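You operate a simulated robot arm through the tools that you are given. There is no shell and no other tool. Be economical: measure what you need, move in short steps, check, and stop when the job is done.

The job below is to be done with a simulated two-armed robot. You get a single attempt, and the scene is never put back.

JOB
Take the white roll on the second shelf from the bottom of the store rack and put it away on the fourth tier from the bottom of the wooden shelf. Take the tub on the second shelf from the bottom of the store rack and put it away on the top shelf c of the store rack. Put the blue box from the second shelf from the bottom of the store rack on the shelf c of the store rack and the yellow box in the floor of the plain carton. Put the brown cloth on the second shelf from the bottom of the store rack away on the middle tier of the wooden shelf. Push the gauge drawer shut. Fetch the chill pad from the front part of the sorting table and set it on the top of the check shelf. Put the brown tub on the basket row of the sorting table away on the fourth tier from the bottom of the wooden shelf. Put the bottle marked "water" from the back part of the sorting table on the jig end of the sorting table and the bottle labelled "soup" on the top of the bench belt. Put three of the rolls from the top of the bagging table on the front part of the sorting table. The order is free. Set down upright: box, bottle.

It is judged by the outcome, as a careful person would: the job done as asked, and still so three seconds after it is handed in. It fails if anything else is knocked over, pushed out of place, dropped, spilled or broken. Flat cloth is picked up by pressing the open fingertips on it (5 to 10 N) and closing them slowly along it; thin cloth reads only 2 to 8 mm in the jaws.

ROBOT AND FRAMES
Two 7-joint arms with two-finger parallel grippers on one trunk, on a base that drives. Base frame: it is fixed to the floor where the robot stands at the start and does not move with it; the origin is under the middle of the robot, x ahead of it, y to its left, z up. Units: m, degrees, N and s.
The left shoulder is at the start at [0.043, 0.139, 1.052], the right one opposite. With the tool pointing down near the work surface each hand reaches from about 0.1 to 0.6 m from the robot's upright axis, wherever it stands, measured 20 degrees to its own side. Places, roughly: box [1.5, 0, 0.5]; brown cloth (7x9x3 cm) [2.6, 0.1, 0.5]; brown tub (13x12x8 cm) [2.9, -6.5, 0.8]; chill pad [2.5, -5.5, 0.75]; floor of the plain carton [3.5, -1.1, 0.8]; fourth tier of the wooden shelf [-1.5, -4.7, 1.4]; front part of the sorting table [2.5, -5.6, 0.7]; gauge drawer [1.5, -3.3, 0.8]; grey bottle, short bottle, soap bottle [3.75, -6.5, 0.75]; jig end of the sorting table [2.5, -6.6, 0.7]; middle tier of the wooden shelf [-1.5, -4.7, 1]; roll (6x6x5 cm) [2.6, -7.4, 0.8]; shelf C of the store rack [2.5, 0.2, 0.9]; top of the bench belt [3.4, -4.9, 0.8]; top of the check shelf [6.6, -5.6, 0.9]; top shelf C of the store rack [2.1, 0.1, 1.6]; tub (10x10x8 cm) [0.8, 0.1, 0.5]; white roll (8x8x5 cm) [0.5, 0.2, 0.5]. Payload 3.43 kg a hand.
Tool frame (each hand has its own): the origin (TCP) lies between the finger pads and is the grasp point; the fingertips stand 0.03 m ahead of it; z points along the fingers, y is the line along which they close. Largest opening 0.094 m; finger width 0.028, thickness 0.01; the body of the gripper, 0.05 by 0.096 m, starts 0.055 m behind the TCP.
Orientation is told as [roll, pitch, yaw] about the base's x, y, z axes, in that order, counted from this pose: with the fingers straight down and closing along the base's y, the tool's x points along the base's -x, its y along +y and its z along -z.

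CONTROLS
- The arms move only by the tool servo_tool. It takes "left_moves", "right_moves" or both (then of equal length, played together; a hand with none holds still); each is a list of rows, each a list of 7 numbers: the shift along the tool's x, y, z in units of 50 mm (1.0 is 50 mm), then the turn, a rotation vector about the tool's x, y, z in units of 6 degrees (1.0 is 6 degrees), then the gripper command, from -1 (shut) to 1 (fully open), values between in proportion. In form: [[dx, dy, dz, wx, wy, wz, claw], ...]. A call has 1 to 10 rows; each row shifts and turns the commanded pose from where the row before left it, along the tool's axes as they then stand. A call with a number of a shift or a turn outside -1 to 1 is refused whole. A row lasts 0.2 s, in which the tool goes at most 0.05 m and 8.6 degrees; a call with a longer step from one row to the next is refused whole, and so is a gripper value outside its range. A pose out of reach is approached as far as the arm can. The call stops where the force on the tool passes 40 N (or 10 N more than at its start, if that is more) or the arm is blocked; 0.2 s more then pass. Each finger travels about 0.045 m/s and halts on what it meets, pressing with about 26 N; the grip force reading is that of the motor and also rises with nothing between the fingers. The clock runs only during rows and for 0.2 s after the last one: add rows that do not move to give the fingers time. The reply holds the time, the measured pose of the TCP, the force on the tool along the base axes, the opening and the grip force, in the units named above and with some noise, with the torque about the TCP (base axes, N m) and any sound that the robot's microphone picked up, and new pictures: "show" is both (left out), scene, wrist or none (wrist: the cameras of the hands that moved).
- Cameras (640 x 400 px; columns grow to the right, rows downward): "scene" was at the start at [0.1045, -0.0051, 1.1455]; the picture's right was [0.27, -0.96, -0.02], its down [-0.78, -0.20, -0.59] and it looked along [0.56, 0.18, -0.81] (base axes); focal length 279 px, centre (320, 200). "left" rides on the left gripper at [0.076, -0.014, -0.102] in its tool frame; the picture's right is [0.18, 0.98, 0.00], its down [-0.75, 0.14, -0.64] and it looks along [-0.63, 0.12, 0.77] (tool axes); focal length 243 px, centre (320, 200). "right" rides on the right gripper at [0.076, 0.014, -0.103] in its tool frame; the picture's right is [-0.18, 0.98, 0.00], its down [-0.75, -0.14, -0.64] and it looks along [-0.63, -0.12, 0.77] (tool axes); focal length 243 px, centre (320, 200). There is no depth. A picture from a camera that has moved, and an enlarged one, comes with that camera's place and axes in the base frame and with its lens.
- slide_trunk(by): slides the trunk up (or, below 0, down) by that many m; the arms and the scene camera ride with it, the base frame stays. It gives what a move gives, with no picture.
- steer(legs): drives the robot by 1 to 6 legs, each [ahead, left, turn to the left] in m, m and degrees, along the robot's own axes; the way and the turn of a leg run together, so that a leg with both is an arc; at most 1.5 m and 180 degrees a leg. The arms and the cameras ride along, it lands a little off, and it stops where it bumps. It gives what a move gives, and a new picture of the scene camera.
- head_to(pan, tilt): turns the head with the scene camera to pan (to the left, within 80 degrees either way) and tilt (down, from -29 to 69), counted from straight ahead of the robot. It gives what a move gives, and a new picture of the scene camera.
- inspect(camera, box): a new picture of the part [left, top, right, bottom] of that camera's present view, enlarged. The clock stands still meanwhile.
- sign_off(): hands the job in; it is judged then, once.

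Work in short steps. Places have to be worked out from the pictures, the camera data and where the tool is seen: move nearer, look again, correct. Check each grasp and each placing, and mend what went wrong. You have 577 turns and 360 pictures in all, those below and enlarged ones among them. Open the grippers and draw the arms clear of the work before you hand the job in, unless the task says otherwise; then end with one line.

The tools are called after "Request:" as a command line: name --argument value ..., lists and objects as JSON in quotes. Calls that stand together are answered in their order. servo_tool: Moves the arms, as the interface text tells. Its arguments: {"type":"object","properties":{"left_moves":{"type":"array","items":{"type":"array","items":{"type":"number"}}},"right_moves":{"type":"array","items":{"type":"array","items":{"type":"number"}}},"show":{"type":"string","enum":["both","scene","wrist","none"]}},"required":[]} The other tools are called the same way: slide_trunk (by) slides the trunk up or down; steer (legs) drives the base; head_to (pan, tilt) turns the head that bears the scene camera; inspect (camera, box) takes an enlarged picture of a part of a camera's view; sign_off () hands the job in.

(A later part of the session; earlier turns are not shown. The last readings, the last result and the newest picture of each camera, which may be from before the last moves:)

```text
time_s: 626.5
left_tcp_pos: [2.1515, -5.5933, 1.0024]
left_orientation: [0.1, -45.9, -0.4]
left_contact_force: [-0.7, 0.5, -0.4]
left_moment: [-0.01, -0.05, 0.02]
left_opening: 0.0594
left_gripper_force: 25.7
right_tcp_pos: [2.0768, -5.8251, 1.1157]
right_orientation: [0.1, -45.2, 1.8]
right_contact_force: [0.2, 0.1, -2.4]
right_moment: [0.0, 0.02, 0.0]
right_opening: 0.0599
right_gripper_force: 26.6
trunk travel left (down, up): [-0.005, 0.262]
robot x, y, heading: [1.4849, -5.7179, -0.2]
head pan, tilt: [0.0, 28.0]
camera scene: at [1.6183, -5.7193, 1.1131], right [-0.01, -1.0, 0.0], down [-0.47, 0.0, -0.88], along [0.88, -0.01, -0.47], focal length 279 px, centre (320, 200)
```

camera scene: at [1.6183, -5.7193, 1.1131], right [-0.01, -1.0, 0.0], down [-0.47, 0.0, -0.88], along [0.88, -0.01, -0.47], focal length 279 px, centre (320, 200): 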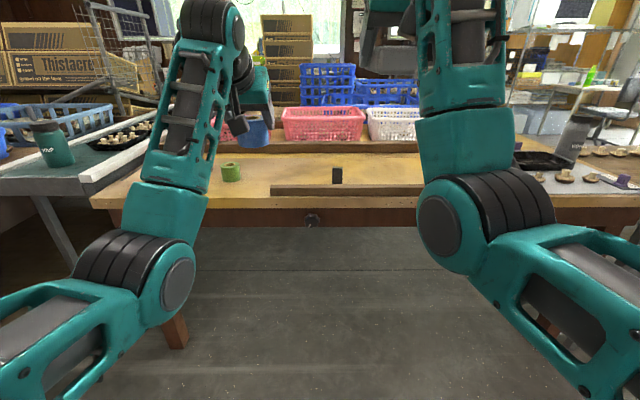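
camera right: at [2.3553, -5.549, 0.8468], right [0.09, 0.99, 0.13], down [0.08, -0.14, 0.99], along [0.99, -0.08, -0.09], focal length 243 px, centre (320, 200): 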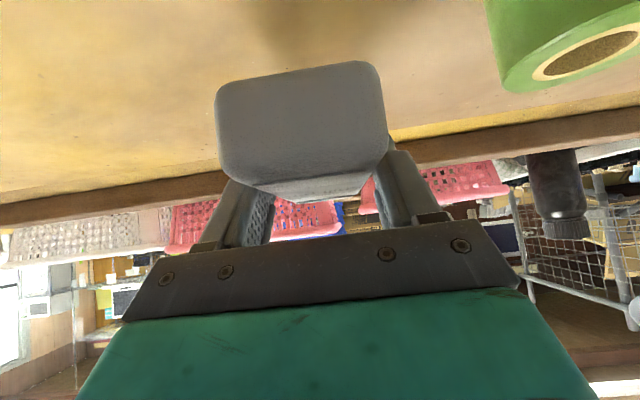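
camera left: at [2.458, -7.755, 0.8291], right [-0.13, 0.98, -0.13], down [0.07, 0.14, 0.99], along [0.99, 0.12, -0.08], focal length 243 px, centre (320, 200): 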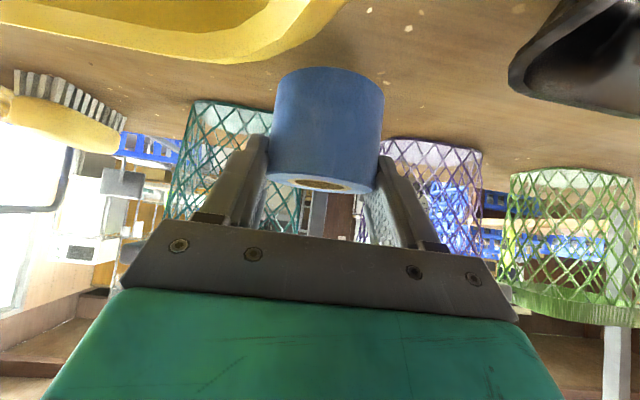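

Request:
steer --legs '[[0.37, 0.01, 0]]'

Request:
servo_tool --left_moves '[[0.68, 0, 0.68, 0, 0, 0, -1], [0.68, 0, 0.68, 0, 0, 0, -1], [0.68, 0, 0.68, 0, 0, 0, -1], [0.5, 0, 0.5, 0, 0, 0, -1], [0, 0, 0, 0, 0, 0, -1]]' --show "wrist"

```text
time_s: 628.8
left_tcp_pos: [2.5182, -5.594, 1.003]
left_orientation: [0.1, -45.9, -0.8]
left_contact_force: [0.6, -0.1, -1.6]
left_moment: [0.02, 0.02, -0.02]
left_opening: 0.0593
left_gripper_force: 25.8
right_tcp_pos: [2.442, -5.8253, 1.117]
right_orientation: [-0.1, -45.1, 1.0]
right_contact_force: [0.1, 0.1, -2.5]
right_moment: [0.01, 0.02, -0.01]
right_opening: 0.06
right_gripper_force: 25.8
trunk travel left (down, up): [-0.005, 0.262]
robot x, y, heading: [1.8522, -5.7144, -1.0]
head pan, tilt: [0.0, 28.0]
camera scene: at [1.9852, -5.7151, 1.1131], right [-0.02, -1.0, 0.0], down [-0.47, 0.01, -0.88], along [0.88, -0.02, -0.47], focal length 279 px, centre (320, 200)
```

scene: 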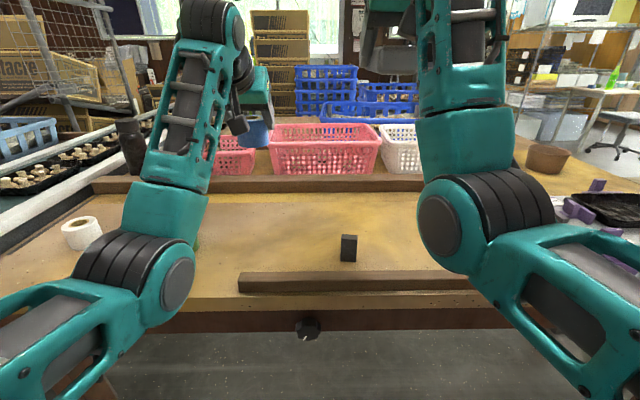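

```text
time_s: 630.0
left_tcp_pos: [2.5227, -5.5931, 0.8246]
left_orientation: [0.0, -45.8, -1.0]
left_contact_force: [0.4, -0.1, -1.1]
left_moment: [-0.01, -0.03, -0.01]
left_opening: 0.0593
left_gripper_force: 26.2
right_tcp_pos: [2.4404, -5.8254, 1.1161]
right_orientation: [0.0, -45.3, 1.0]
right_contact_force: [0.3, -0.3, -2.2]
right_moment: [0.0, 0.04, -0.01]
right_opening: 0.0598
right_gripper_force: 26.4
trunk travel left (down, up): [-0.005, 0.262]
robot x, y, heading: [1.8514, -5.7143, -1.0]
head pan, tilt: [0.0, 28.0]
camera left: at [2.3947, -5.6061, 0.8419], right [-0.11, 0.98, -0.13], down [0.07, 0.14, 0.99], along [0.99, 0.1, -0.08], focal length 243 px, centre (320, 200)
```

left: 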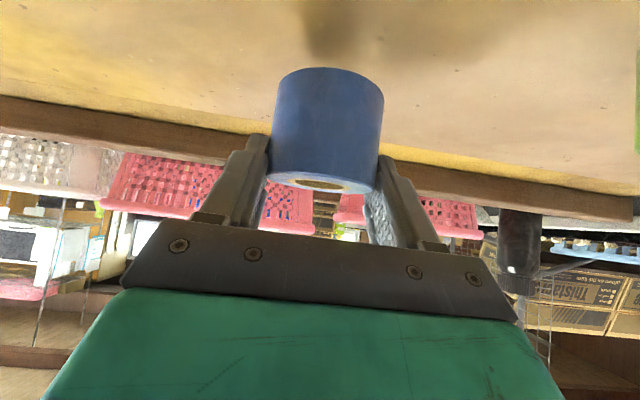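

Request:
servo_tool --left_moves '[[0.25, 0, 0.25, 0, 0, 0, -1], [0.1, 0, 0.1, 0, 0, 0, -1], [0, 0, 0, 0, 0, 0, -1]]' --show "none"

Request:
servo_tool --left_moves '[[0.08, 0, 0.08, 0, 0, 0, -1], [0, 0, 0, 0, 0, 0, -1]]' --show "none"

Request:
servo_tool --left_moves '[[0.08, 0, 0.08, 0, 0, 0, -1], [0, 0, 0, 0, 0, 0, -1]]' --show "none"

```text
time_s: 630.8
left_tcp_pos: [2.5233, -5.5932, 0.8003]
left_orientation: [0.1, -46.0, -0.9]
left_contact_force: [0.9, -0.6, -1.4]
left_moment: [0.02, 0.0, 0.02]
left_opening: 0.0595
left_gripper_force: 26.0
right_tcp_pos: [2.4417, -5.8252, 1.1176]
right_orientation: [0.0, -45.2, 1.2]
right_contact_force: [0.6, -0.8, -2.1]
right_moment: [0.0, -0.01, 0.03]
right_opening: 0.0597
right_gripper_force: 26.0
trunk travel left (down, up): [-0.005, 0.262]
robot x, y, heading: [1.8483, -5.7147, -0.6]
head pan, tilt: [0.0, 28.0]
```

```text
time_s: 631.4
left_tcp_pos: [2.5226, -5.5946, 0.7936]
left_orientation: [0.1, -45.9, -0.9]
left_contact_force: [0.1, 0.4, -1.2]
left_moment: [-0.02, -0.01, -0.02]
left_opening: 0.0591
left_gripper_force: 26.3
right_tcp_pos: [2.4411, -5.8261, 1.1172]
right_orientation: [0.0, -45.2, 1.1]
right_contact_force: [0.3, 0.8, -2.0]
right_moment: [0.0, 0.01, 0.0]
right_opening: 0.0599
right_gripper_force: 25.6
trunk travel left (down, up): [-0.005, 0.262]
robot x, y, heading: [1.8495, -5.7152, -0.8]
head pan, tilt: [0.0, 28.0]
```

```text
time_s: 632.0
left_tcp_pos: [2.5221, -5.5938, 0.7915]
left_orientation: [0.1, -46.4, -0.9]
left_contact_force: [-1.1, 0.8, 14.3]
left_moment: [0.0, 0.35, -0.04]
left_opening: 0.0592
left_gripper_force: 26.0
right_tcp_pos: [2.4391, -5.8264, 1.118]
right_orientation: [-0.1, -45.3, 1.1]
right_contact_force: [-0.1, -0.1, -1.6]
right_moment: [0.02, 0.01, 0.0]
right_opening: 0.0597
right_gripper_force: 25.5
trunk travel left (down, up): [-0.005, 0.262]
robot x, y, heading: [1.8493, -5.713, -0.8]
head pan, tilt: [0.0, 28.0]
```

Contact. Release and lift clear.

Request:
servo_tool --left_moves '[[-0.06, 0, -0.06, 0, 0, 0, -1], [0, 0, 0, 0, 0, 0, 0.6], [0, 0, 0, 0, 0, 0, 0.7], [0, 0, 0, 0, 0, 0, 0.7], [-0.5, 0, -0.5, 0, 0, 0, 0.7], [-0.68, 0, -0.68, 0, 0, 0, 0.7], [-0.68, 0, -0.68, 0, 0, 0, 0.7], [-0.68, 0, -0.68, 0, 0, 0, 0.7], [-0.68, 0, -0.68, 0, 0, 0, 0.7], [0, 0, 0, 0, 0, 0, 0.7]]' --show "none"

Request:
steer --legs '[[-0.4, 0, 0.8]]'

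```text
time_s: 634.2
left_tcp_pos: [2.5196, -5.5932, 1.0178]
left_orientation: [0.1, -45.8, -0.9]
left_contact_force: [-0.9, 0.0, -1.0]
left_moment: [0.0, -0.02, -0.01]
left_opening: 0.08
left_gripper_force: 0.0
right_tcp_pos: [2.4399, -5.8256, 1.1155]
right_orientation: [0.1, -45.1, 1.1]
right_contact_force: [-0.1, 0.0, -1.1]
right_moment: [-0.01, -0.03, -0.01]
right_opening: 0.0597
right_gripper_force: 26.7
trunk travel left (down, up): [-0.005, 0.262]
robot x, y, heading: [1.8531, -5.7148, -0.9]
head pan, tilt: [0.0, 28.0]
```

```text
time_s: 636.7
left_tcp_pos: [2.1281, -5.5795, 1.0171]
left_orientation: [0.1, -45.9, 0.0]
left_contact_force: [0.3, 0.1, -0.3]
left_moment: [0.01, 0.0, 0.01]
left_opening: 0.0798
left_gripper_force: 0.0
right_tcp_pos: [2.0534, -5.8129, 1.1166]
right_orientation: [0.1, -45.2, 1.8]
right_contact_force: [0.5, 0.6, -1.6]
right_moment: [0.01, -0.01, 0.02]
right_opening: 0.0598
right_gripper_force: 25.6
trunk travel left (down, up): [-0.005, 0.262]
robot x, y, heading: [1.4573, -5.7089, 0.2]
head pan, tilt: [0.0, 28.0]
camera scene: at [1.595, -5.7094, 1.1131], right [0.0, -1.0, 0.0], down [-0.47, 0.0, -0.88], along [0.88, 0.0, -0.47], focal length 279 px, centre (320, 200)
```

scene: 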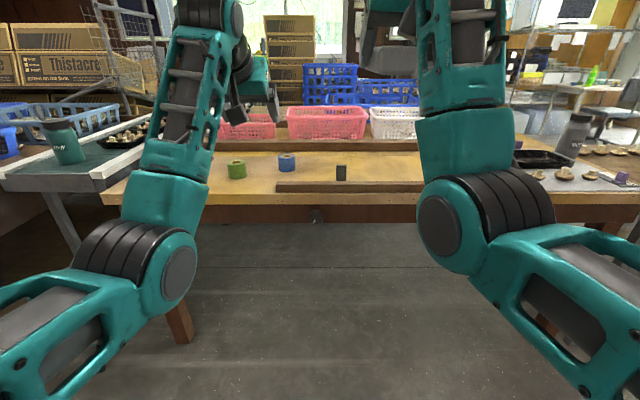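

All three rolls are on the front part. Now carry the chill pad east; first go round the south side.

Request:
steer --legs '[[0, -1.45, 0], [0, -1.45, 0], [0, -0.43, 0]]'

```text
time_s: 653.0
left_tcp_pos: [2.0976, -8.93, 1.0166]
left_orientation: [0.2, -45.9, -0.7]
left_contact_force: [0.6, -0.2, 0.3]
left_moment: [-0.01, -0.01, -0.04]
left_opening: 0.0799
left_gripper_force: 0.0
right_tcp_pos: [2.019, -9.1613, 1.1163]
right_orientation: [0.0, -45.2, 1.2]
right_contact_force: [0.2, -0.4, -2.2]
right_moment: [0.02, 0.02, 0.01]
right_opening: 0.0599
right_gripper_force: 26.2
trunk travel left (down, up): [-0.005, 0.262]
robot x, y, heading: [1.4285, -9.0469, -0.8]
head pan, tilt: [0.0, 28.0]
camera scene: at [1.5627, -9.052, 1.1131], right [-0.02, -1.0, 0.0], down [-0.47, 0.01, -0.88], along [0.88, -0.01, -0.47], focal length 279 px, centre (320, 200)
```

scene: 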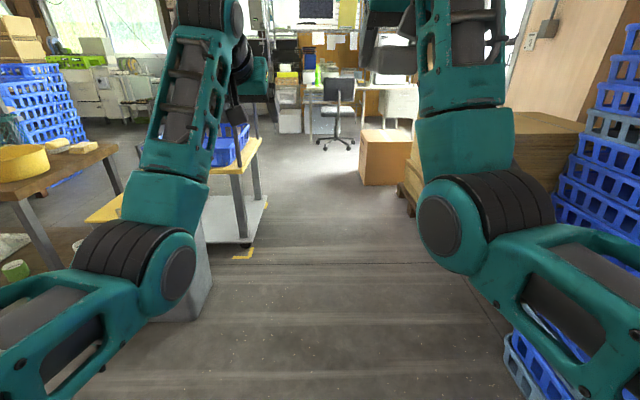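

Request:
steer --legs '[[1.4, 0, 0.8], [0.9, 0.0, 0]]'

Request:
steer --legs '[[0.5, 0.3, 0], [0.2, 0.7, 0]]'

Request:
head_to --pan 25 --tilt 18

```text
time_s: 664.2
left_tcp_pos: [4.3778, -8.9513, 1.0169]
left_orientation: [0.1, -45.9, -0.3]
left_contact_force: [0.2, 0.2, 0.3]
left_moment: [0.04, -0.02, -0.01]
left_opening: 0.0802
left_gripper_force: 0.0
right_tcp_pos: [4.301, -9.1854, 1.1164]
right_orientation: [0.1, -45.2, 1.7]
right_contact_force: [-0.1, -0.2, -1.3]
right_moment: [0.03, 0.04, -0.04]
right_opening: 0.0599
right_gripper_force: 25.8
trunk travel left (down, up): [-0.005, 0.262]
robot x, y, heading: [3.711, -9.079, -0.2]
head pan, tilt: [0.0, 28.0]
camera scene: at [3.8438, -9.0796, 1.1131], right [-0.01, -1.0, 0.0], down [-0.47, 0.0, -0.88], along [0.88, -0.01, -0.47], focal length 279 px, centre (320, 200)
```

scene: 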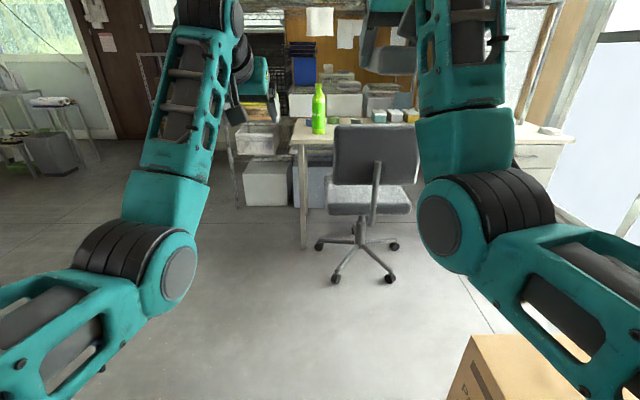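

```text
time_s: 671.0
left_tcp_pos: [5.073, -7.9638, 1.0155]
left_orientation: [0.2, -45.9, -0.4]
left_contact_force: [-0.3, 0.3, 0.0]
left_moment: [-0.02, -0.02, 0.02]
left_opening: 0.0797
left_gripper_force: 0.0
right_tcp_pos: [4.9972, -8.1964, 1.1179]
right_orientation: [0.0, -45.2, 1.7]
right_contact_force: [0.2, -0.2, -2.1]
right_moment: [-0.02, 0.01, 0.05]
right_opening: 0.0598
right_gripper_force: 26.0
trunk travel left (down, up): [-0.005, 0.262]
robot x, y, heading: [4.4066, -8.0899, -0.4]
head pan, tilt: [0.0, 28.0]
camera scene: at [4.5392, -8.0896, 1.1131], right [-0.01, -1.0, 0.0], down [-0.47, 0.0, -0.88], along [0.88, -0.01, -0.47], focal length 279 px, centre (320, 200)
```

scene: 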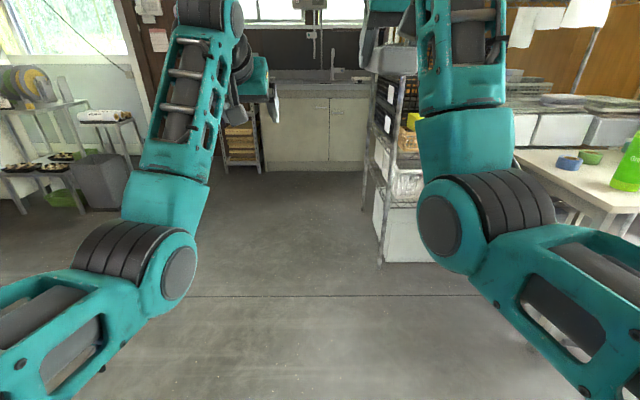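

```text
time_s: 671.9
left_tcp_pos: [5.0738, -7.9642, 1.0168]
left_orientation: [0.1, -45.9, -0.5]
left_contact_force: [-0.2, 0.1, 0.2]
left_moment: [-0.05, 0.0, 0.02]
left_opening: 0.0799
left_gripper_force: 0.1
right_tcp_pos: [4.9965, -8.1956, 1.1165]
right_orientation: [0.0, -45.2, 1.5]
right_contact_force: [-0.1, 0.0, -1.4]
right_moment: [0.02, 0.0, 0.0]
right_opening: 0.0599
right_gripper_force: 26.1
trunk travel left (down, up): [-0.005, 0.262]
robot x, y, heading: [4.4052, -8.0884, -0.4]
head pan, tilt: [25.0, 18.0]
camera scene: at [4.5329, -8.0502, 1.1292], right [0.41, -0.91, 0.0], down [-0.28, -0.13, -0.95], along [0.87, 0.39, -0.31], focal length 279 px, centre (320, 200)
```

scene: 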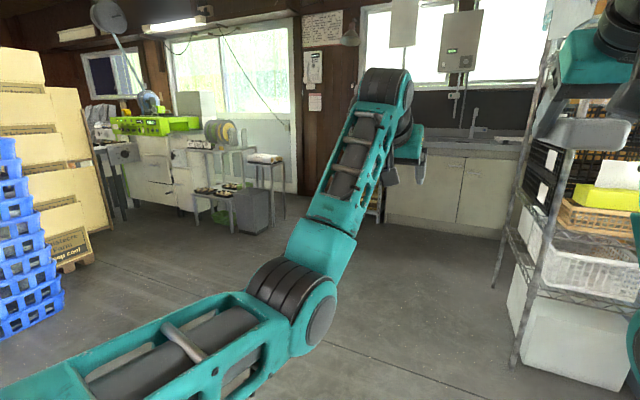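

Request:
inspect --camera "scene" --box '[80, 80, 310, 240]'

```text
2.50 times, centred on (195, 160) of scene
camera zoom: at [4.5329, -8.0502, 1.1292], right [0.41, -0.91, 0.0], down [-0.28, -0.13, -0.95], along [0.87, 0.39, -0.31], focal length 698 px, centre (632, 300)
```

zoom: 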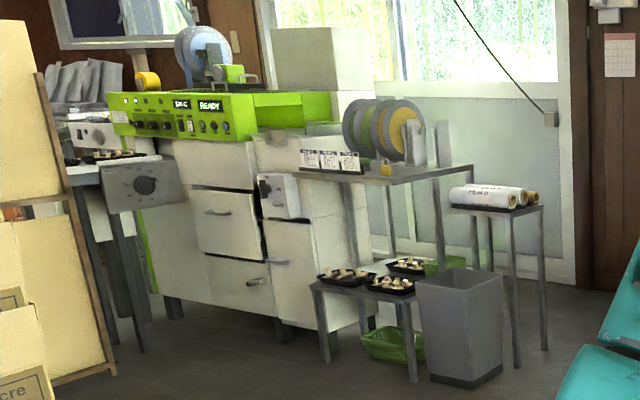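

The check shelf should be the table with the grade cards and discs. I drive closer to see it.

Request:
steer --legs '[[0.8, 0, 0.4], [0.1, 1.4, 0], [0, 0.5, 0]]'

Request:
slide_trunk --by 0.2

Request:
head_to --pan 0 --tilt 25

```text
time_s: 684.4
left_tcp_pos: [5.9575, -6.2744, 1.0165]
left_orientation: [0.1, -45.9, 1.2]
left_contact_force: [-0.2, 0.0, 0.5]
left_moment: [-0.04, -0.02, -0.02]
left_opening: 0.0798
left_gripper_force: 0.1
right_tcp_pos: [5.8822, -6.5075, 1.1172]
right_orientation: [-0.3, -45.2, 3.4]
right_contact_force: [0.0, -1.0, -2.4]
right_moment: [0.01, 0.04, -0.03]
right_opening: 0.0599
right_gripper_force: 26.0
trunk travel left (down, up): [-0.005, 0.262]
robot x, y, heading: [5.2903, -6.4179, 0.4]
head pan, tilt: [25.0, 18.0]
stopped in leg 3: the robot was blocked; the commanded pose is now the measured one
camera scene: at [5.4184, -6.375, 1.1293], right [0.43, -0.9, 0.0], down [-0.28, -0.13, -0.95], along [0.86, 0.41, -0.31], focal length 279 px, centre (320, 200)
```

scene: 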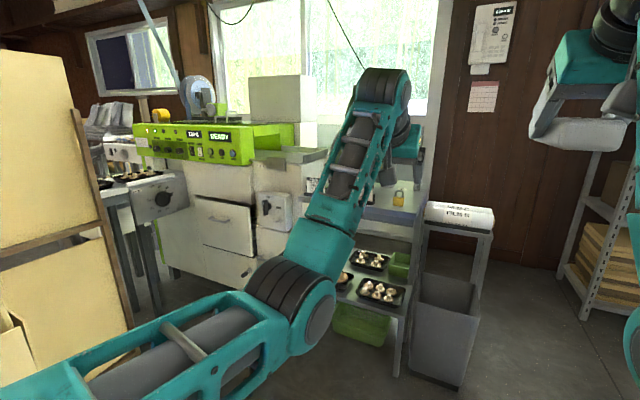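

```text
time_s: 686.6
left_tcp_pos: [5.9577, -6.2735, 1.2177]
left_orientation: [0.0, -45.9, 1.1]
left_contact_force: [0.0, 1.3, -0.4]
left_moment: [0.03, 0.0, -0.01]
left_opening: 0.0799
left_gripper_force: 0.1
right_tcp_pos: [5.8842, -6.5078, 1.3159]
right_orientation: [-0.2, -45.2, 3.3]
right_contact_force: [-0.2, 0.1, -1.7]
right_moment: [-0.04, 0.01, 0.02]
right_opening: 0.0599
right_gripper_force: 26.0
trunk travel left (down, up): [-0.205, 0.062]
robot x, y, heading: [5.2933, -6.4196, 0.4]
head pan, tilt: [25.0, 18.0]
```

```text
time_s: 687.5
left_tcp_pos: [5.9578, -6.274, 1.2168]
left_orientation: [-0.1, -45.9, 1.2]
left_contact_force: [-0.2, -0.6, 0.0]
left_moment: [-0.02, 0.01, 0.0]
left_opening: 0.0797
left_gripper_force: 0.1
right_tcp_pos: [5.8832, -6.5073, 1.3166]
right_orientation: [-0.2, -45.0, 3.3]
right_contact_force: [0.0, 0.3, -2.6]
right_moment: [0.03, -0.01, 0.0]
right_opening: 0.0597
right_gripper_force: 25.7
trunk travel left (down, up): [-0.205, 0.062]
robot x, y, heading: [5.291, -6.4163, 0.7]
head pan, tilt: [0.0, 25.0]
camera scene: at [5.4265, -6.4144, 1.3179], right [0.01, -1.0, 0.0], down [-0.42, 0.0, -0.91], along [0.91, 0.01, -0.42], focal length 279 px, centre (320, 200)
```

scene: 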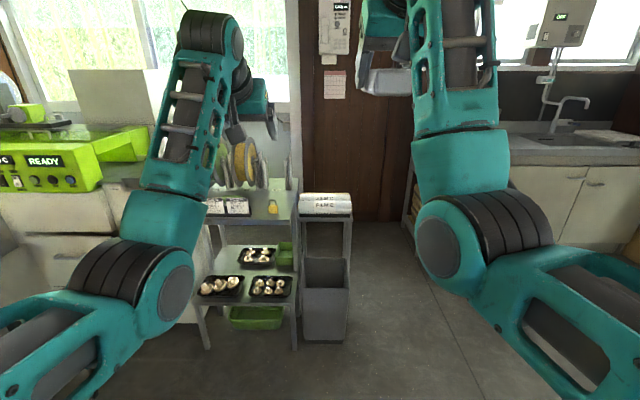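

The base bumped something on the left. I look there.

Request:
head_to --pan 70 --tilt 40

```text
time_s: 688.9
left_tcp_pos: [5.957, -6.2737, 1.2159]
left_orientation: [0.0, -45.8, 1.2]
left_contact_force: [0.2, -0.1, -0.2]
left_moment: [0.02, -0.03, -0.04]
left_opening: 0.0797
left_gripper_force: 0.0
right_tcp_pos: [5.8842, -6.5079, 1.3168]
right_orientation: [-0.2, -45.2, 3.2]
right_contact_force: [-0.6, -0.1, -2.1]
right_moment: [0.01, 0.03, -0.03]
right_opening: 0.0598
right_gripper_force: 26.7
trunk travel left (down, up): [-0.205, 0.062]
robot x, y, heading: [5.2906, -6.4145, 0.9]
head pan, tilt: [70.0, 40.0]
camera scene: at [5.3627, -6.3352, 1.2946], right [0.94, -0.33, 0.0], down [-0.21, -0.61, -0.77], along [0.26, 0.72, -0.64], focal length 279 px, centre (320, 200)
```

scene: 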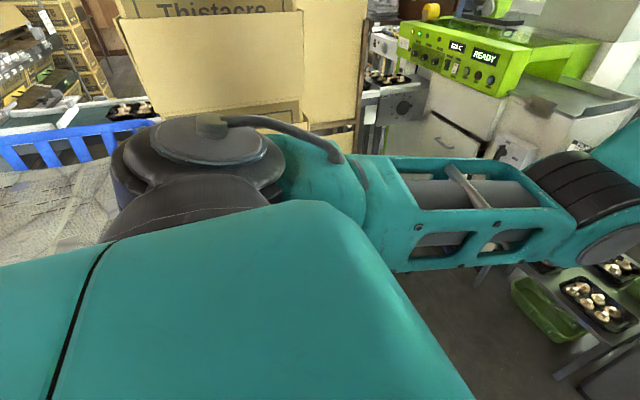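

Request:
steer --legs '[[0, -0.25, 0]]'

Request:
head_to --pan 45 --tilt 22

Request:
inspect --camera "scene" --box '[250, 50, 640, 300]'

```text
time_s: 690.7
left_tcp_pos: [5.9603, -6.5247, 1.2174]
left_orientation: [0.1, -45.8, 1.1]
left_contact_force: [0.1, 0.0, -0.3]
left_moment: [0.02, 0.01, -0.01]
left_opening: 0.0798
left_gripper_force: 0.0
right_tcp_pos: [5.8853, -6.7584, 1.3176]
right_orientation: [-0.2, -45.2, 3.3]
right_contact_force: [-0.2, 0.3, -1.2]
right_moment: [-0.02, 0.0, 0.01]
right_opening: 0.06
right_gripper_force: 26.2
trunk travel left (down, up): [-0.205, 0.062]
robot x, y, heading: [5.2971, -6.6665, 0.7]
head pan, tilt: [70.0, 40.0]
camera scene: at [5.365, -6.5854, 1.2947], right [0.94, -0.33, 0.0], down [-0.21, -0.61, -0.77], along [0.26, 0.72, -0.64], focal length 279 px, centre (320, 200)
```

scene: 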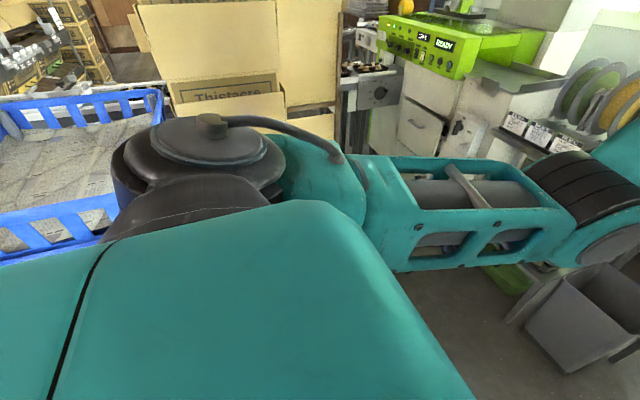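

```text
time_s: 691.6
left_tcp_pos: [5.9599, -6.5251, 1.2173]
left_orientation: [0.0, -45.9, 1.2]
left_contact_force: [0.3, 0.6, 0.0]
left_moment: [-0.02, 0.0, 0.0]
left_opening: 0.0797
left_gripper_force: 0.1
right_tcp_pos: [5.8857, -6.7585, 1.3168]
right_orientation: [-0.3, -45.2, 3.3]
right_contact_force: [-0.1, -0.4, -0.8]
right_moment: [-0.01, 0.04, 0.02]
right_opening: 0.0599
right_gripper_force: 25.6
trunk travel left (down, up): [-0.205, 0.062]
robot x, y, heading: [5.2927, -6.6658, 0.7]
head pan, tilt: [45.0, 22.0]
camera scene: at [5.4017, -6.5987, 1.3227], right [0.71, -0.7, 0.0], down [-0.26, -0.27, -0.93], along [0.65, 0.66, -0.38], focal length 279 px, centre (320, 200)
```

scene: 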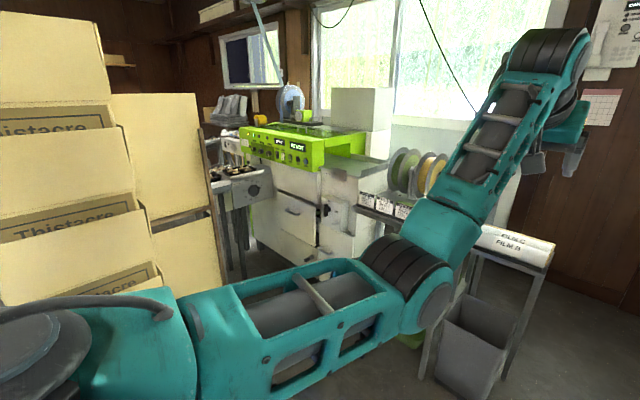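

```text
1.60 times, centred on (445, 175) of scene
camera zoom: at [5.4017, -6.5987, 1.3227], right [0.71, -0.7, 0.0], down [-0.26, -0.27, -0.93], along [0.65, 0.66, -0.38], focal length 447 px, centre (120, 240)
```

zoom: 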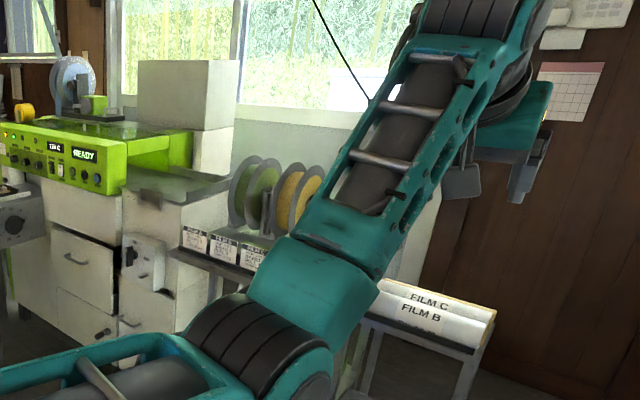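

The check shelf is the grey plate right of the lime sealer: x 6.46–6.76, y −5.54…−5.79, z≈0.9. I draw the left hand up and back (away from the sealer), extend the right, and approach.

Request:
servo_tool --left_moves '[[-0.65, 0, -0.65, 0, 0, 0, 1], [-0.65, 0, -0.65, 0, 0, 0, 1], [-0.65, 0, -0.65, 0, 0, 0, 1], [0.65, 0, -0.65, 0, 0, 0, 1], [0.65, 0, -0.65, 0, 0, 0, 1], [0.65, 0, -0.65, 0, 0, 0, 1], [0.65, 0, -0.65, 0, 0, 0, 1], [0, 0, 0, 0, 0, 0, 1]]' --right_moves '[[-0.52, 0, 0.52, 0, 0, 0, -1], [-0.52, 0, 0.52, 0, 0, 0, -1], [-0.52, 0, 0.52, 0, 0, 0, -1], [0, 0, 0, 0, 0, 0, -1], [0, 0, 0, 0, 0, 0, -1], [0, 0, 0, 0, 0, 0, -1], [0, 0, 0, 0, 0, 0, -1], [0, 0, 0, 0, 0, 0, -1]]' --show "none"

Request:
steer --legs '[[0.55, 0, 4.3]]'

Request:
head_to --pan 30 --tilt 30

```text
time_s: 693.4
left_tcp_pos: [5.8683, -6.5238, 1.3547]
left_orientation: [0.0, -45.8, 1.2]
left_contact_force: [-0.6, 0.4, 0.3]
left_moment: [-0.01, 0.02, -0.02]
left_opening: 0.094
left_gripper_force: 0.1
left hand out of reach, approached as far as the arm can: row 5, 6, 7
right_tcp_pos: [5.9973, -6.7514, 1.3164]
right_orientation: [-0.2, -45.2, 3.3]
right_contact_force: [-1.0, 0.8, -2.0]
right_moment: [-0.01, -0.02, -0.03]
right_opening: 0.06
right_gripper_force: 26.2
trunk travel left (down, up): [-0.205, 0.062]
robot x, y, heading: [5.2935, -6.6684, 0.5]
head pan, tilt: [45.0, 22.0]
```

```text
time_s: 696.6
left_tcp_pos: [6.4094, -6.4575, 1.3539]
left_orientation: [0.0, -46.0, 5.4]
left_contact_force: [0.1, 0.9, 0.0]
left_moment: [0.03, 0.04, -0.02]
left_opening: 0.0942
left_gripper_force: 0.1
right_tcp_pos: [6.5543, -6.6738, 1.3159]
right_orientation: [-0.2, -45.3, 7.5]
right_contact_force: [-0.1, 0.2, -1.0]
right_moment: [-0.01, 0.01, -0.02]
right_opening: 0.0598
right_gripper_force: 25.9
trunk travel left (down, up): [-0.205, 0.062]
robot x, y, heading: [5.8467, -6.6409, 4.8]
head pan, tilt: [45.0, 22.0]
camera scene: at [5.9495, -6.5658, 1.3227], right [0.76, -0.65, 0.0], down [-0.24, -0.29, -0.93], along [0.6, 0.71, -0.38], focal length 279 px, centre (320, 200)
```

scene: 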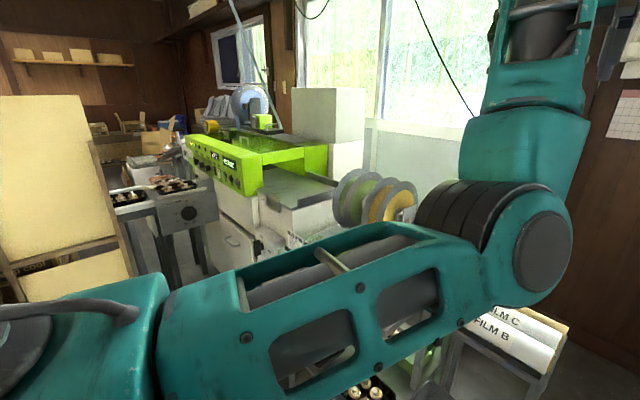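

```text
time_s: 697.3
left_tcp_pos: [6.4091, -6.457, 1.3548]
left_orientation: [0.0, -46.0, 5.4]
left_contact_force: [0.4, -0.5, 0.7]
left_moment: [0.03, 0.0, -0.02]
left_opening: 0.0939
left_gripper_force: 0.0
right_tcp_pos: [6.5542, -6.6747, 1.3151]
right_orientation: [-0.2, -45.2, 7.5]
right_contact_force: [0.2, -0.1, -2.4]
right_moment: [0.02, 0.02, 0.01]
right_opening: 0.0599
right_gripper_force: 25.7
trunk travel left (down, up): [-0.205, 0.062]
robot x, y, heading: [5.8495, -6.6397, 4.8]
head pan, tilt: [30.0, 30.0]
camera scene: at [5.9634, -6.585, 1.31], right [0.57, -0.82, 0.0], down [-0.41, -0.29, -0.87], along [0.71, 0.49, -0.5], focal length 279 px, centre (320, 200)
```

scene: 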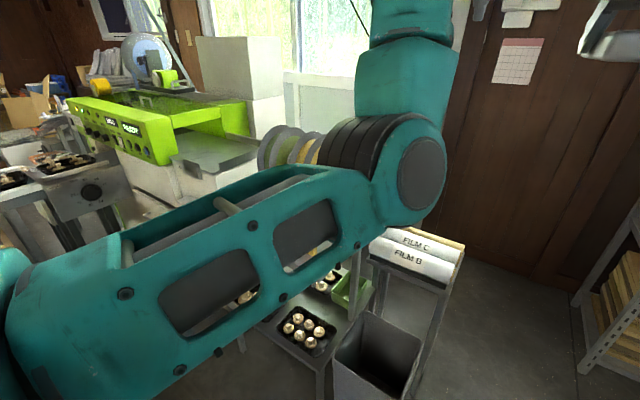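

Request:
steer --legs '[[0.07, 0.7, 0]]'

Request:
head_to --pan -5 --tilt 35

```text
time_s: 701.2
left_tcp_pos: [6.4165, -5.746, 1.356]
left_orientation: [0.0, -45.9, 5.8]
left_contact_force: [-0.4, 0.8, -0.3]
left_moment: [0.02, 0.01, -0.02]
left_opening: 0.0938
left_gripper_force: 0.0
right_tcp_pos: [6.5628, -5.9631, 1.3168]
right_orientation: [-0.3, -45.2, 7.9]
right_contact_force: [0.2, 0.7, -1.7]
right_moment: [-0.01, 0.01, 0.04]
right_opening: 0.0598
right_gripper_force: 26.1
trunk travel left (down, up): [-0.205, 0.062]
robot x, y, heading: [5.8555, -5.9326, 5.1]
head pan, tilt: [30.0, 30.0]
camera scene: at [5.971, -5.8767, 1.3099], right [0.57, -0.82, 0.0], down [-0.41, -0.29, -0.87], along [0.71, 0.5, -0.5], focal length 279 px, centre (320, 200)
```

scene: 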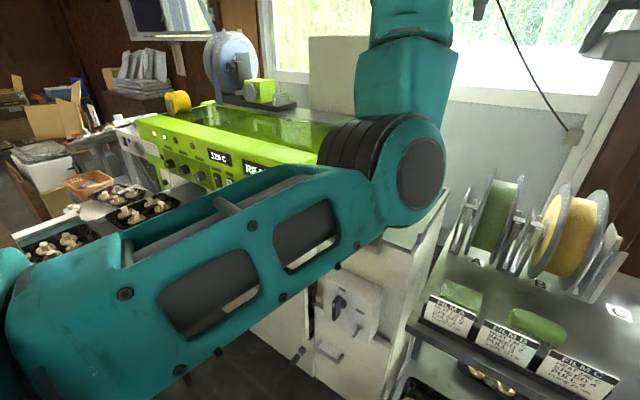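

```text
time_s: 702.2
left_tcp_pos: [6.4156, -5.7459, 1.3556]
left_orientation: [0.0, -46.0, 5.8]
left_contact_force: [-0.3, -0.9, 0.2]
left_moment: [0.01, -0.03, -0.03]
left_opening: 0.0937
left_gripper_force: 0.1
right_tcp_pos: [6.5621, -5.9624, 1.316]
right_orientation: [-0.2, -45.1, 7.9]
right_contact_force: [-0.1, -0.6, -1.6]
right_moment: [0.0, 0.06, 0.0]
right_opening: 0.0597
right_gripper_force: 26.0
trunk travel left (down, up): [-0.205, 0.062]
robot x, y, heading: [5.8576, -5.9296, 5.4]
head pan, tilt: [-5.0, 35.0]
camera scene: at [5.985, -5.9288, 1.3022], right [0.0, -1.0, 0.0], down [-0.57, 0.0, -0.82], along [0.82, 0.0, -0.57], focal length 279 px, centre (320, 200)
```

scene: 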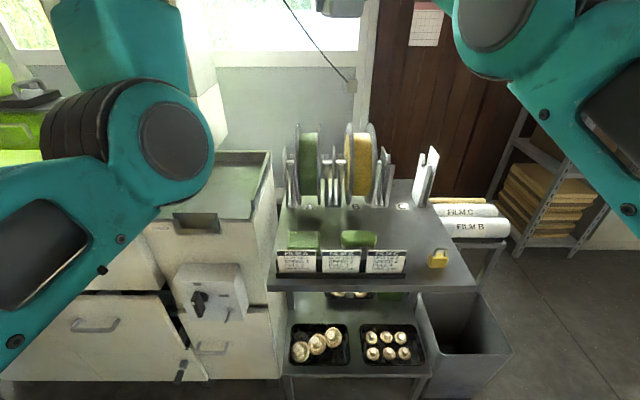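

Request:
inspect --camera "scene" --box '[130, 120, 300, 300]'

```text
2.22 times, centred on (215, 210) of scene
camera zoom: at [5.985, -5.9288, 1.3022], right [0.0, -1.0, 0.0], down [-0.57, 0.0, -0.82], along [0.82, 0.0, -0.57], focal length 620 px, centre (553, 178)
```

zoom: 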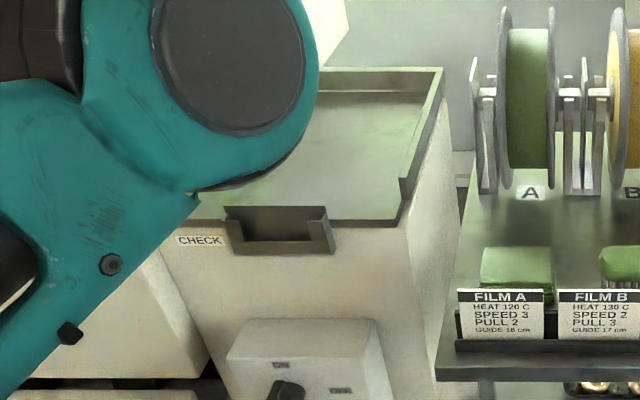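

The "CHECK" label confirms it. I move the pad over the plate.

Request:
steer --legs '[[0.079, 0.327, 0]]'

Request:
inspect --camera "right" --box '[0, 0, 640, 400]'

```text
time_s: 704.4
left_tcp_pos: [6.4622, -5.4113, 1.3551]
left_orientation: [0.0, -45.9, 5.9]
left_contact_force: [0.2, 0.0, -0.5]
left_moment: [0.01, -0.02, 0.02]
left_opening: 0.094
left_gripper_force: 0.1
right_tcp_pos: [6.6087, -5.6269, 1.3171]
right_orientation: [-0.3, -45.2, 8.0]
right_contact_force: [-0.4, 1.3, -1.9]
right_moment: [-0.02, -0.01, 0.0]
right_opening: 0.0597
right_gripper_force: 26.0
trunk travel left (down, up): [-0.205, 0.062]
robot x, y, heading: [5.9002, -5.6011, 5.5]
head pan, tilt: [-5.0, 35.0]
camera scene: at [6.0322, -5.5956, 1.3021], right [0.01, -1.0, 0.0], down [-0.57, 0.0, -0.82], along [0.82, 0.0, -0.57], focal length 279 px, centre (320, 200)
```

scene: 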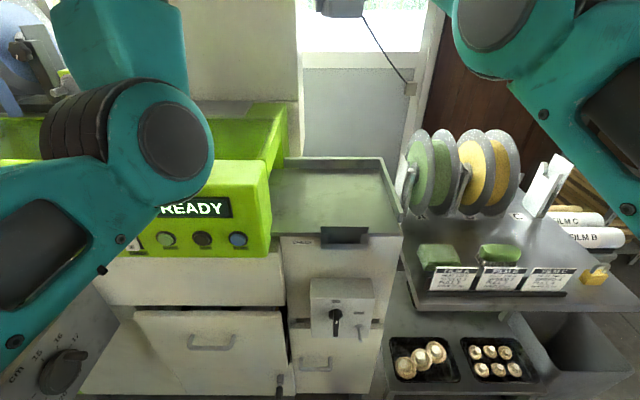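

```text
1.00 times, centred on (320, 200) of right
camera zoom: at [6.4822, -5.6307, 1.3348], right [-0.01, 0.99, 0.13], down [0.09, -0.13, 0.99], along [1.0, 0.02, -0.09], focal length 243 px, centre (320, 200)
```

zoom: 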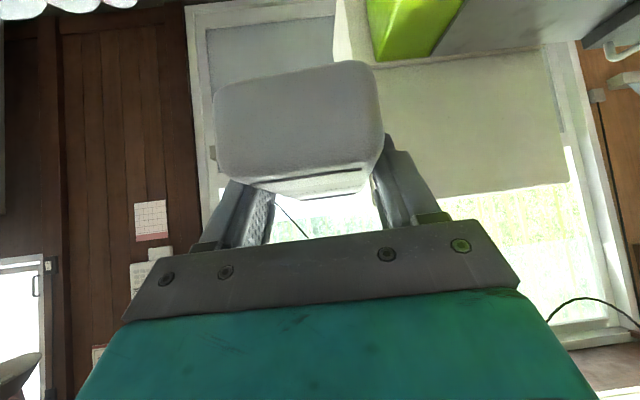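

Centred over the plate. I lower with the right arm only (the left hand is above the sealer).

Request:
servo_tool --right_moves '[[0.68, 0, 0.68, 0, 0, 0, -1], [0.68, 0, 0.68, 0, 0, 0, -1], [0.68, 0, 0.68, 0, 0, 0, -1], [0.68, 0, 0.68, 0, 0, 0, -1], [0.68, 0, 0.68, 0, 0, 0, -1], [0.68, 0, 0.68, 0, 0, 0, -1], [0, 0, 0, 0, 0, 0, -1]]'

```text
time_s: 706.0
left_tcp_pos: [6.4631, -5.4107, 1.3542]
left_orientation: [0.2, -46.0, 5.9]
left_contact_force: [-1.0, -0.2, 0.4]
left_moment: [0.01, -0.01, -0.02]
left_opening: 0.0939
left_gripper_force: 0.1
right_tcp_pos: [6.6145, -5.6267, 1.028]
right_orientation: [-0.3, -45.3, 8.1]
right_contact_force: [-1.3, 0.3, -0.4]
right_moment: [-0.01, 0.0, 0.04]
right_opening: 0.0598
right_gripper_force: 25.7
trunk travel left (down, up): [-0.205, 0.062]
robot x, y, heading: [5.9012, -5.6006, 5.2]
head pan, tilt: [-5.0, 35.0]
camera scene: at [6.032, -5.5961, 1.3022], right [0.01, -1.0, 0.0], down [-0.57, 0.0, -0.82], along [0.82, 0.0, -0.57], focal length 279 px, centre (320, 200)
camera right: at [6.4871, -5.6306, 1.0465], right [-0.01, 0.99, 0.13], down [0.09, -0.13, 0.99], along [1.0, 0.02, -0.09], focal length 243 px, centre (320, 200)
```

scene: 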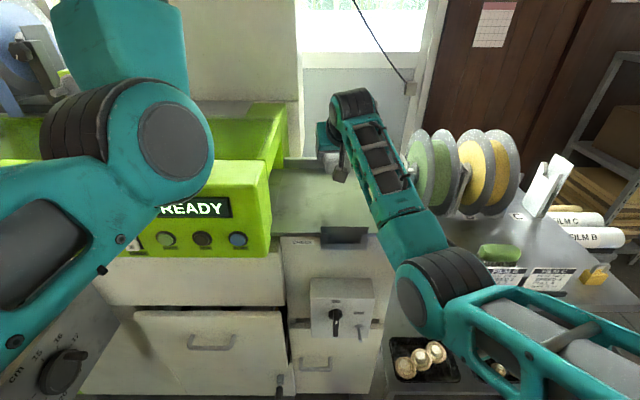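
right: 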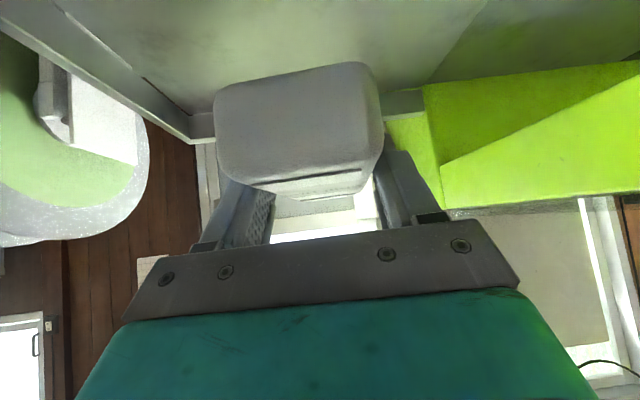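

Request:
servo_tool --right_moves '[[0.5, 0, 0.5, 0, 0, 0, -1], [0.4, 0, 0.4, 0, 0, 0, -1], [0.1, 0, 0.1, 0, 0, 0, -1], [0, 0, 0, 0, 0, 0, -1]]' --show "wrist"

Request:
servo_tool --right_moves '[[0.1, 0, 0.1, 0, 0, 0, -1], [0.06, 0, 0.06, 0, 0, 0, -1], [0, 0, 0, 0, 0, 0, -1]]' --show "none"

```text
time_s: 707.0
left_tcp_pos: [6.4615, -5.4121, 1.3547]
left_orientation: [0.0, -46.0, 6.0]
left_contact_force: [-0.1, 0.4, 0.7]
left_moment: [-0.02, -0.01, -0.01]
left_opening: 0.0941
left_gripper_force: 0.0
right_tcp_pos: [6.6119, -5.6301, 0.9561]
right_orientation: [-0.2, -45.1, 8.1]
right_contact_force: [0.3, 0.0, -1.8]
right_moment: [-0.01, 0.01, 0.0]
right_opening: 0.0599
right_gripper_force: 25.9
trunk travel left (down, up): [-0.205, 0.062]
robot x, y, heading: [5.9018, -5.6023, 5.0]
head pan, tilt: [-5.0, 35.0]
camera right: at [6.4847, -5.6329, 0.9749], right [-0.01, 0.99, 0.13], down [0.09, -0.13, 0.99], along [1.0, 0.02, -0.09], focal length 243 px, centre (320, 200)
```

right: 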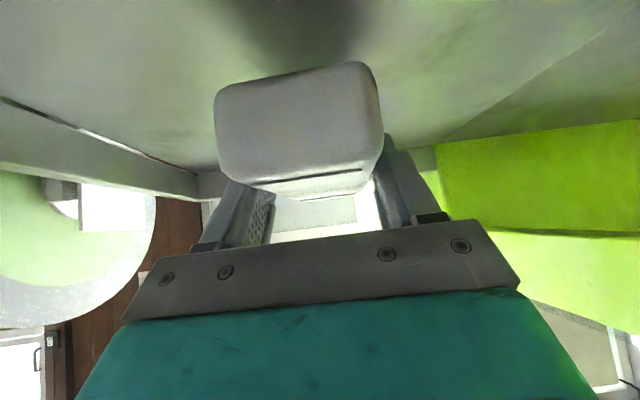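

```text
time_s: 707.8
left_tcp_pos: [6.4628, -5.4127, 1.3551]
left_orientation: [0.1, -45.8, 6.0]
left_contact_force: [0.0, 0.0, 0.3]
left_moment: [-0.02, -0.01, -0.01]
left_opening: 0.0937
left_gripper_force: 0.0
right_tcp_pos: [6.611, -5.6286, 0.9444]
right_orientation: [-0.3, -45.1, 8.2]
right_contact_force: [-0.1, 0.5, -1.9]
right_moment: [-0.04, 0.03, 0.02]
right_opening: 0.0596
right_gripper_force: 25.8
trunk travel left (down, up): [-0.205, 0.062]
robot x, y, heading: [5.8988, -5.598, 5.1]
head pan, tilt: [-5.0, 35.0]
```

Request:
servo_tool --right_moves '[[0.08, 0, 0.08, 0, 0, 0, -1], [0, 0, 0, 0, 0, 0, -1]]' --show "none"

Request:
servo_tool --right_moves '[[0.08, 0, 0.08, 0, 0, 0, -1], [0, 0, 0, 0, 0, 0, -1]]' --show "none"

Request:
servo_tool --right_moves '[[0.08, 0, 0.08, 0, 0, 0, -1], [0, 0, 0, 0, 0, 0, -1]]' --show "none"

```text
time_s: 708.4
left_tcp_pos: [6.4626, -5.4117, 1.3547]
left_orientation: [0.2, -45.9, 5.8]
left_contact_force: [0.1, 0.1, 0.0]
left_moment: [0.03, -0.01, 0.02]
left_opening: 0.0941
left_gripper_force: 0.0
right_tcp_pos: [6.6119, -5.6277, 0.9393]
right_orientation: [-0.3, -45.2, 8.0]
right_contact_force: [-1.1, -0.9, -2.0]
right_moment: [-0.01, 0.02, 0.03]
right_opening: 0.06
right_gripper_force: 26.3
trunk travel left (down, up): [-0.205, 0.062]
robot x, y, heading: [5.8992, -5.6048, 5.1]
head pan, tilt: [-5.0, 35.0]
```

```text
time_s: 709.0
left_tcp_pos: [6.4613, -5.411, 1.3546]
left_orientation: [0.0, -45.9, 5.9]
left_contact_force: [0.7, -0.1, 0.1]
left_moment: [-0.02, -0.02, -0.02]
left_opening: 0.0939
left_gripper_force: 0.1
right_tcp_pos: [6.6099, -5.6274, 0.9349]
right_orientation: [-0.3, -45.4, 8.1]
right_contact_force: [0.1, 0.3, 0.0]
right_moment: [-0.03, -0.11, 0.05]
right_opening: 0.06
right_gripper_force: 25.7
trunk travel left (down, up): [-0.205, 0.062]
robot x, y, heading: [5.9043, -5.5996, 5.2]
head pan, tilt: [-5.0, 35.0]
```

```text
time_s: 709.6
left_tcp_pos: [6.4609, -5.4116, 1.3564]
left_orientation: [-0.1, -45.9, 5.8]
left_contact_force: [-0.6, 0.0, 0.4]
left_moment: [0.02, -0.05, -0.02]
left_opening: 0.094
left_gripper_force: 0.1
right_tcp_pos: [6.6118, -5.6286, 0.934]
right_orientation: [-0.3, -45.8, 8.2]
right_contact_force: [2.2, -1.0, 15.0]
right_moment: [-0.12, 0.38, 0.06]
right_opening: 0.0599
right_gripper_force: 26.3
trunk travel left (down, up): [-0.205, 0.062]
robot x, y, heading: [5.9006, -5.599, 5.3]
head pan, tilt: [-5.0, 35.0]
```

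Contact. Release and raise straight up.

Request:
servo_tool --right_moves '[[-0.06, 0, -0.06, 0, 0, 0, -1], [0, 0, 0, 0, 0, 0, 0.5], [0, 0, 0, 0, 0, 0, 0.7], [0, 0, 0, 0, 0, 0, 0.7], [-0.5, 0, -0.5, 0, 0, 0, 0.7], [-0.68, 0, -0.68, 0, 0, 0, 0.7], [-0.68, 0, -0.68, 0, 0, 0, 0.7], [-0.68, 0, -0.68, 0, 0, 0, 0.7], [-0.68, 0, -0.68, 0, 0, 0, 0.7], [0, 0, 0, 0, 0, 0, 0.7]]' --show "none"

Request:
steer --legs '[[-0.05, -0.5, 0]]'

```text
time_s: 711.8
left_tcp_pos: [6.462, -5.4139, 1.3549]
left_orientation: [0.2, -46.0, 5.9]
left_contact_force: [0.8, -0.1, -0.7]
left_moment: [0.01, -0.02, -0.01]
left_opening: 0.0941
left_gripper_force: 0.0
right_tcp_pos: [6.6094, -5.6274, 1.1622]
right_orientation: [-0.1, -45.2, 8.0]
right_contact_force: [-0.8, -0.3, 0.4]
right_moment: [-0.01, 0.01, -0.02]
right_opening: 0.0797
right_gripper_force: 0.1
trunk travel left (down, up): [-0.205, 0.062]
robot x, y, heading: [5.9023, -5.6011, 5.4]
head pan, tilt: [-5.0, 35.0]
```

```text
time_s: 714.8
left_tcp_pos: [6.4596, -5.9194, 1.3538]
left_orientation: [0.1, -45.9, 5.9]
left_contact_force: [0.2, -0.3, 0.0]
left_moment: [-0.01, 0.0, -0.01]
left_opening: 0.0937
left_gripper_force: 0.0
right_tcp_pos: [6.6057, -6.1342, 1.1607]
right_orientation: [-0.3, -45.2, 8.2]
right_contact_force: [0.4, -0.4, -0.4]
right_moment: [0.0, 0.0, 0.01]
right_opening: 0.0798
right_gripper_force: 0.1
trunk travel left (down, up): [-0.205, 0.062]
robot x, y, heading: [5.8977, -6.1066, 5.2]
head pan, tilt: [-5.0, 35.0]
camera scene: at [6.0289, -6.1036, 1.3022], right [0.01, -1.0, 0.0], down [-0.57, 0.0, -0.82], along [0.82, 0.0, -0.57], focal length 279 px, centre (320, 200)
```

scene: 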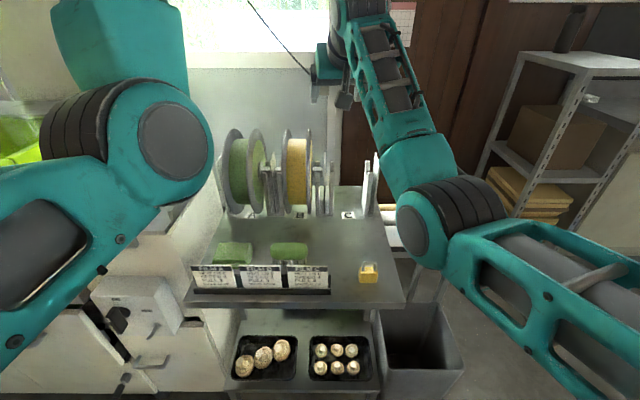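

Request:
steer --legs '[[-0.4, -0.3, -5.2]]'

Request:
head_to --pan 45 --tilt 25

```text
time_s: 717.7
left_tcp_pos: [6.0983, -6.2898, 1.3544]
left_orientation: [0.1, -46.0, 0.6]
left_contact_force: [0.0, 0.1, 0.3]
left_moment: [-0.01, 0.0, 0.0]
left_opening: 0.0938
left_gripper_force: 0.0
right_tcp_pos: [6.2241, -6.5192, 1.1621]
right_orientation: [-0.2, -45.4, 2.7]
right_contact_force: [0.2, -0.7, 0.9]
right_moment: [0.02, -0.02, -0.03]
right_opening: 0.0798
right_gripper_force: 0.0
trunk travel left (down, up): [-0.205, 0.062]
robot x, y, heading: [5.522, -6.4305, 0.0]
head pan, tilt: [-5.0, 35.0]
camera scene: at [5.6531, -6.4348, 1.3022], right [-0.09, -1.0, 0.0], down [-0.57, 0.05, -0.82], along [0.82, -0.07, -0.57], focal length 279 px, centre (320, 200)
```

scene: 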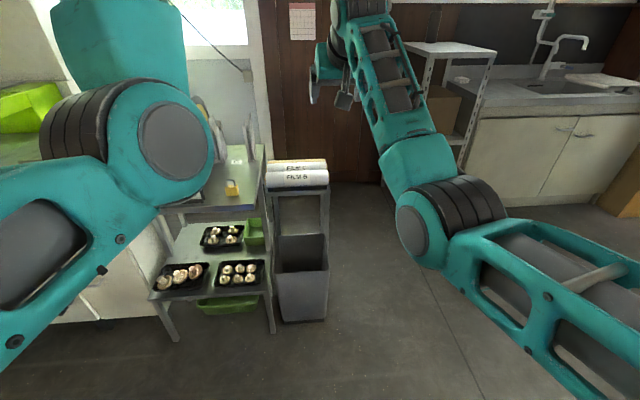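

```text
time_s: 718.9
left_tcp_pos: [6.0986, -6.2904, 1.355]
left_orientation: [0.0, -45.9, 0.7]
left_contact_force: [0.8, 0.4, -0.4]
left_moment: [0.02, 0.02, 0.0]
left_opening: 0.0941
left_gripper_force: 0.1
right_tcp_pos: [6.224, -6.5186, 1.1611]
right_orientation: [-0.2, -45.2, 2.9]
right_contact_force: [-0.2, -0.4, 0.1]
right_moment: [-0.02, 0.01, -0.01]
right_opening: 0.0801
right_gripper_force: 0.1
trunk travel left (down, up): [-0.205, 0.062]
robot x, y, heading: [5.5211, -6.4268, 0.0]
head pan, tilt: [45.0, 25.0]
camera scene: at [5.6308, -6.3618, 1.3179], right [0.71, -0.71, 0.0], down [-0.3, -0.3, -0.91], along [0.64, 0.64, -0.42], focal length 279 px, centre (320, 200)
```

scene: 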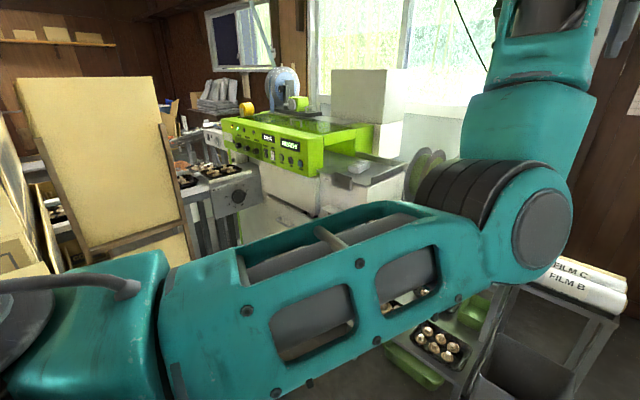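

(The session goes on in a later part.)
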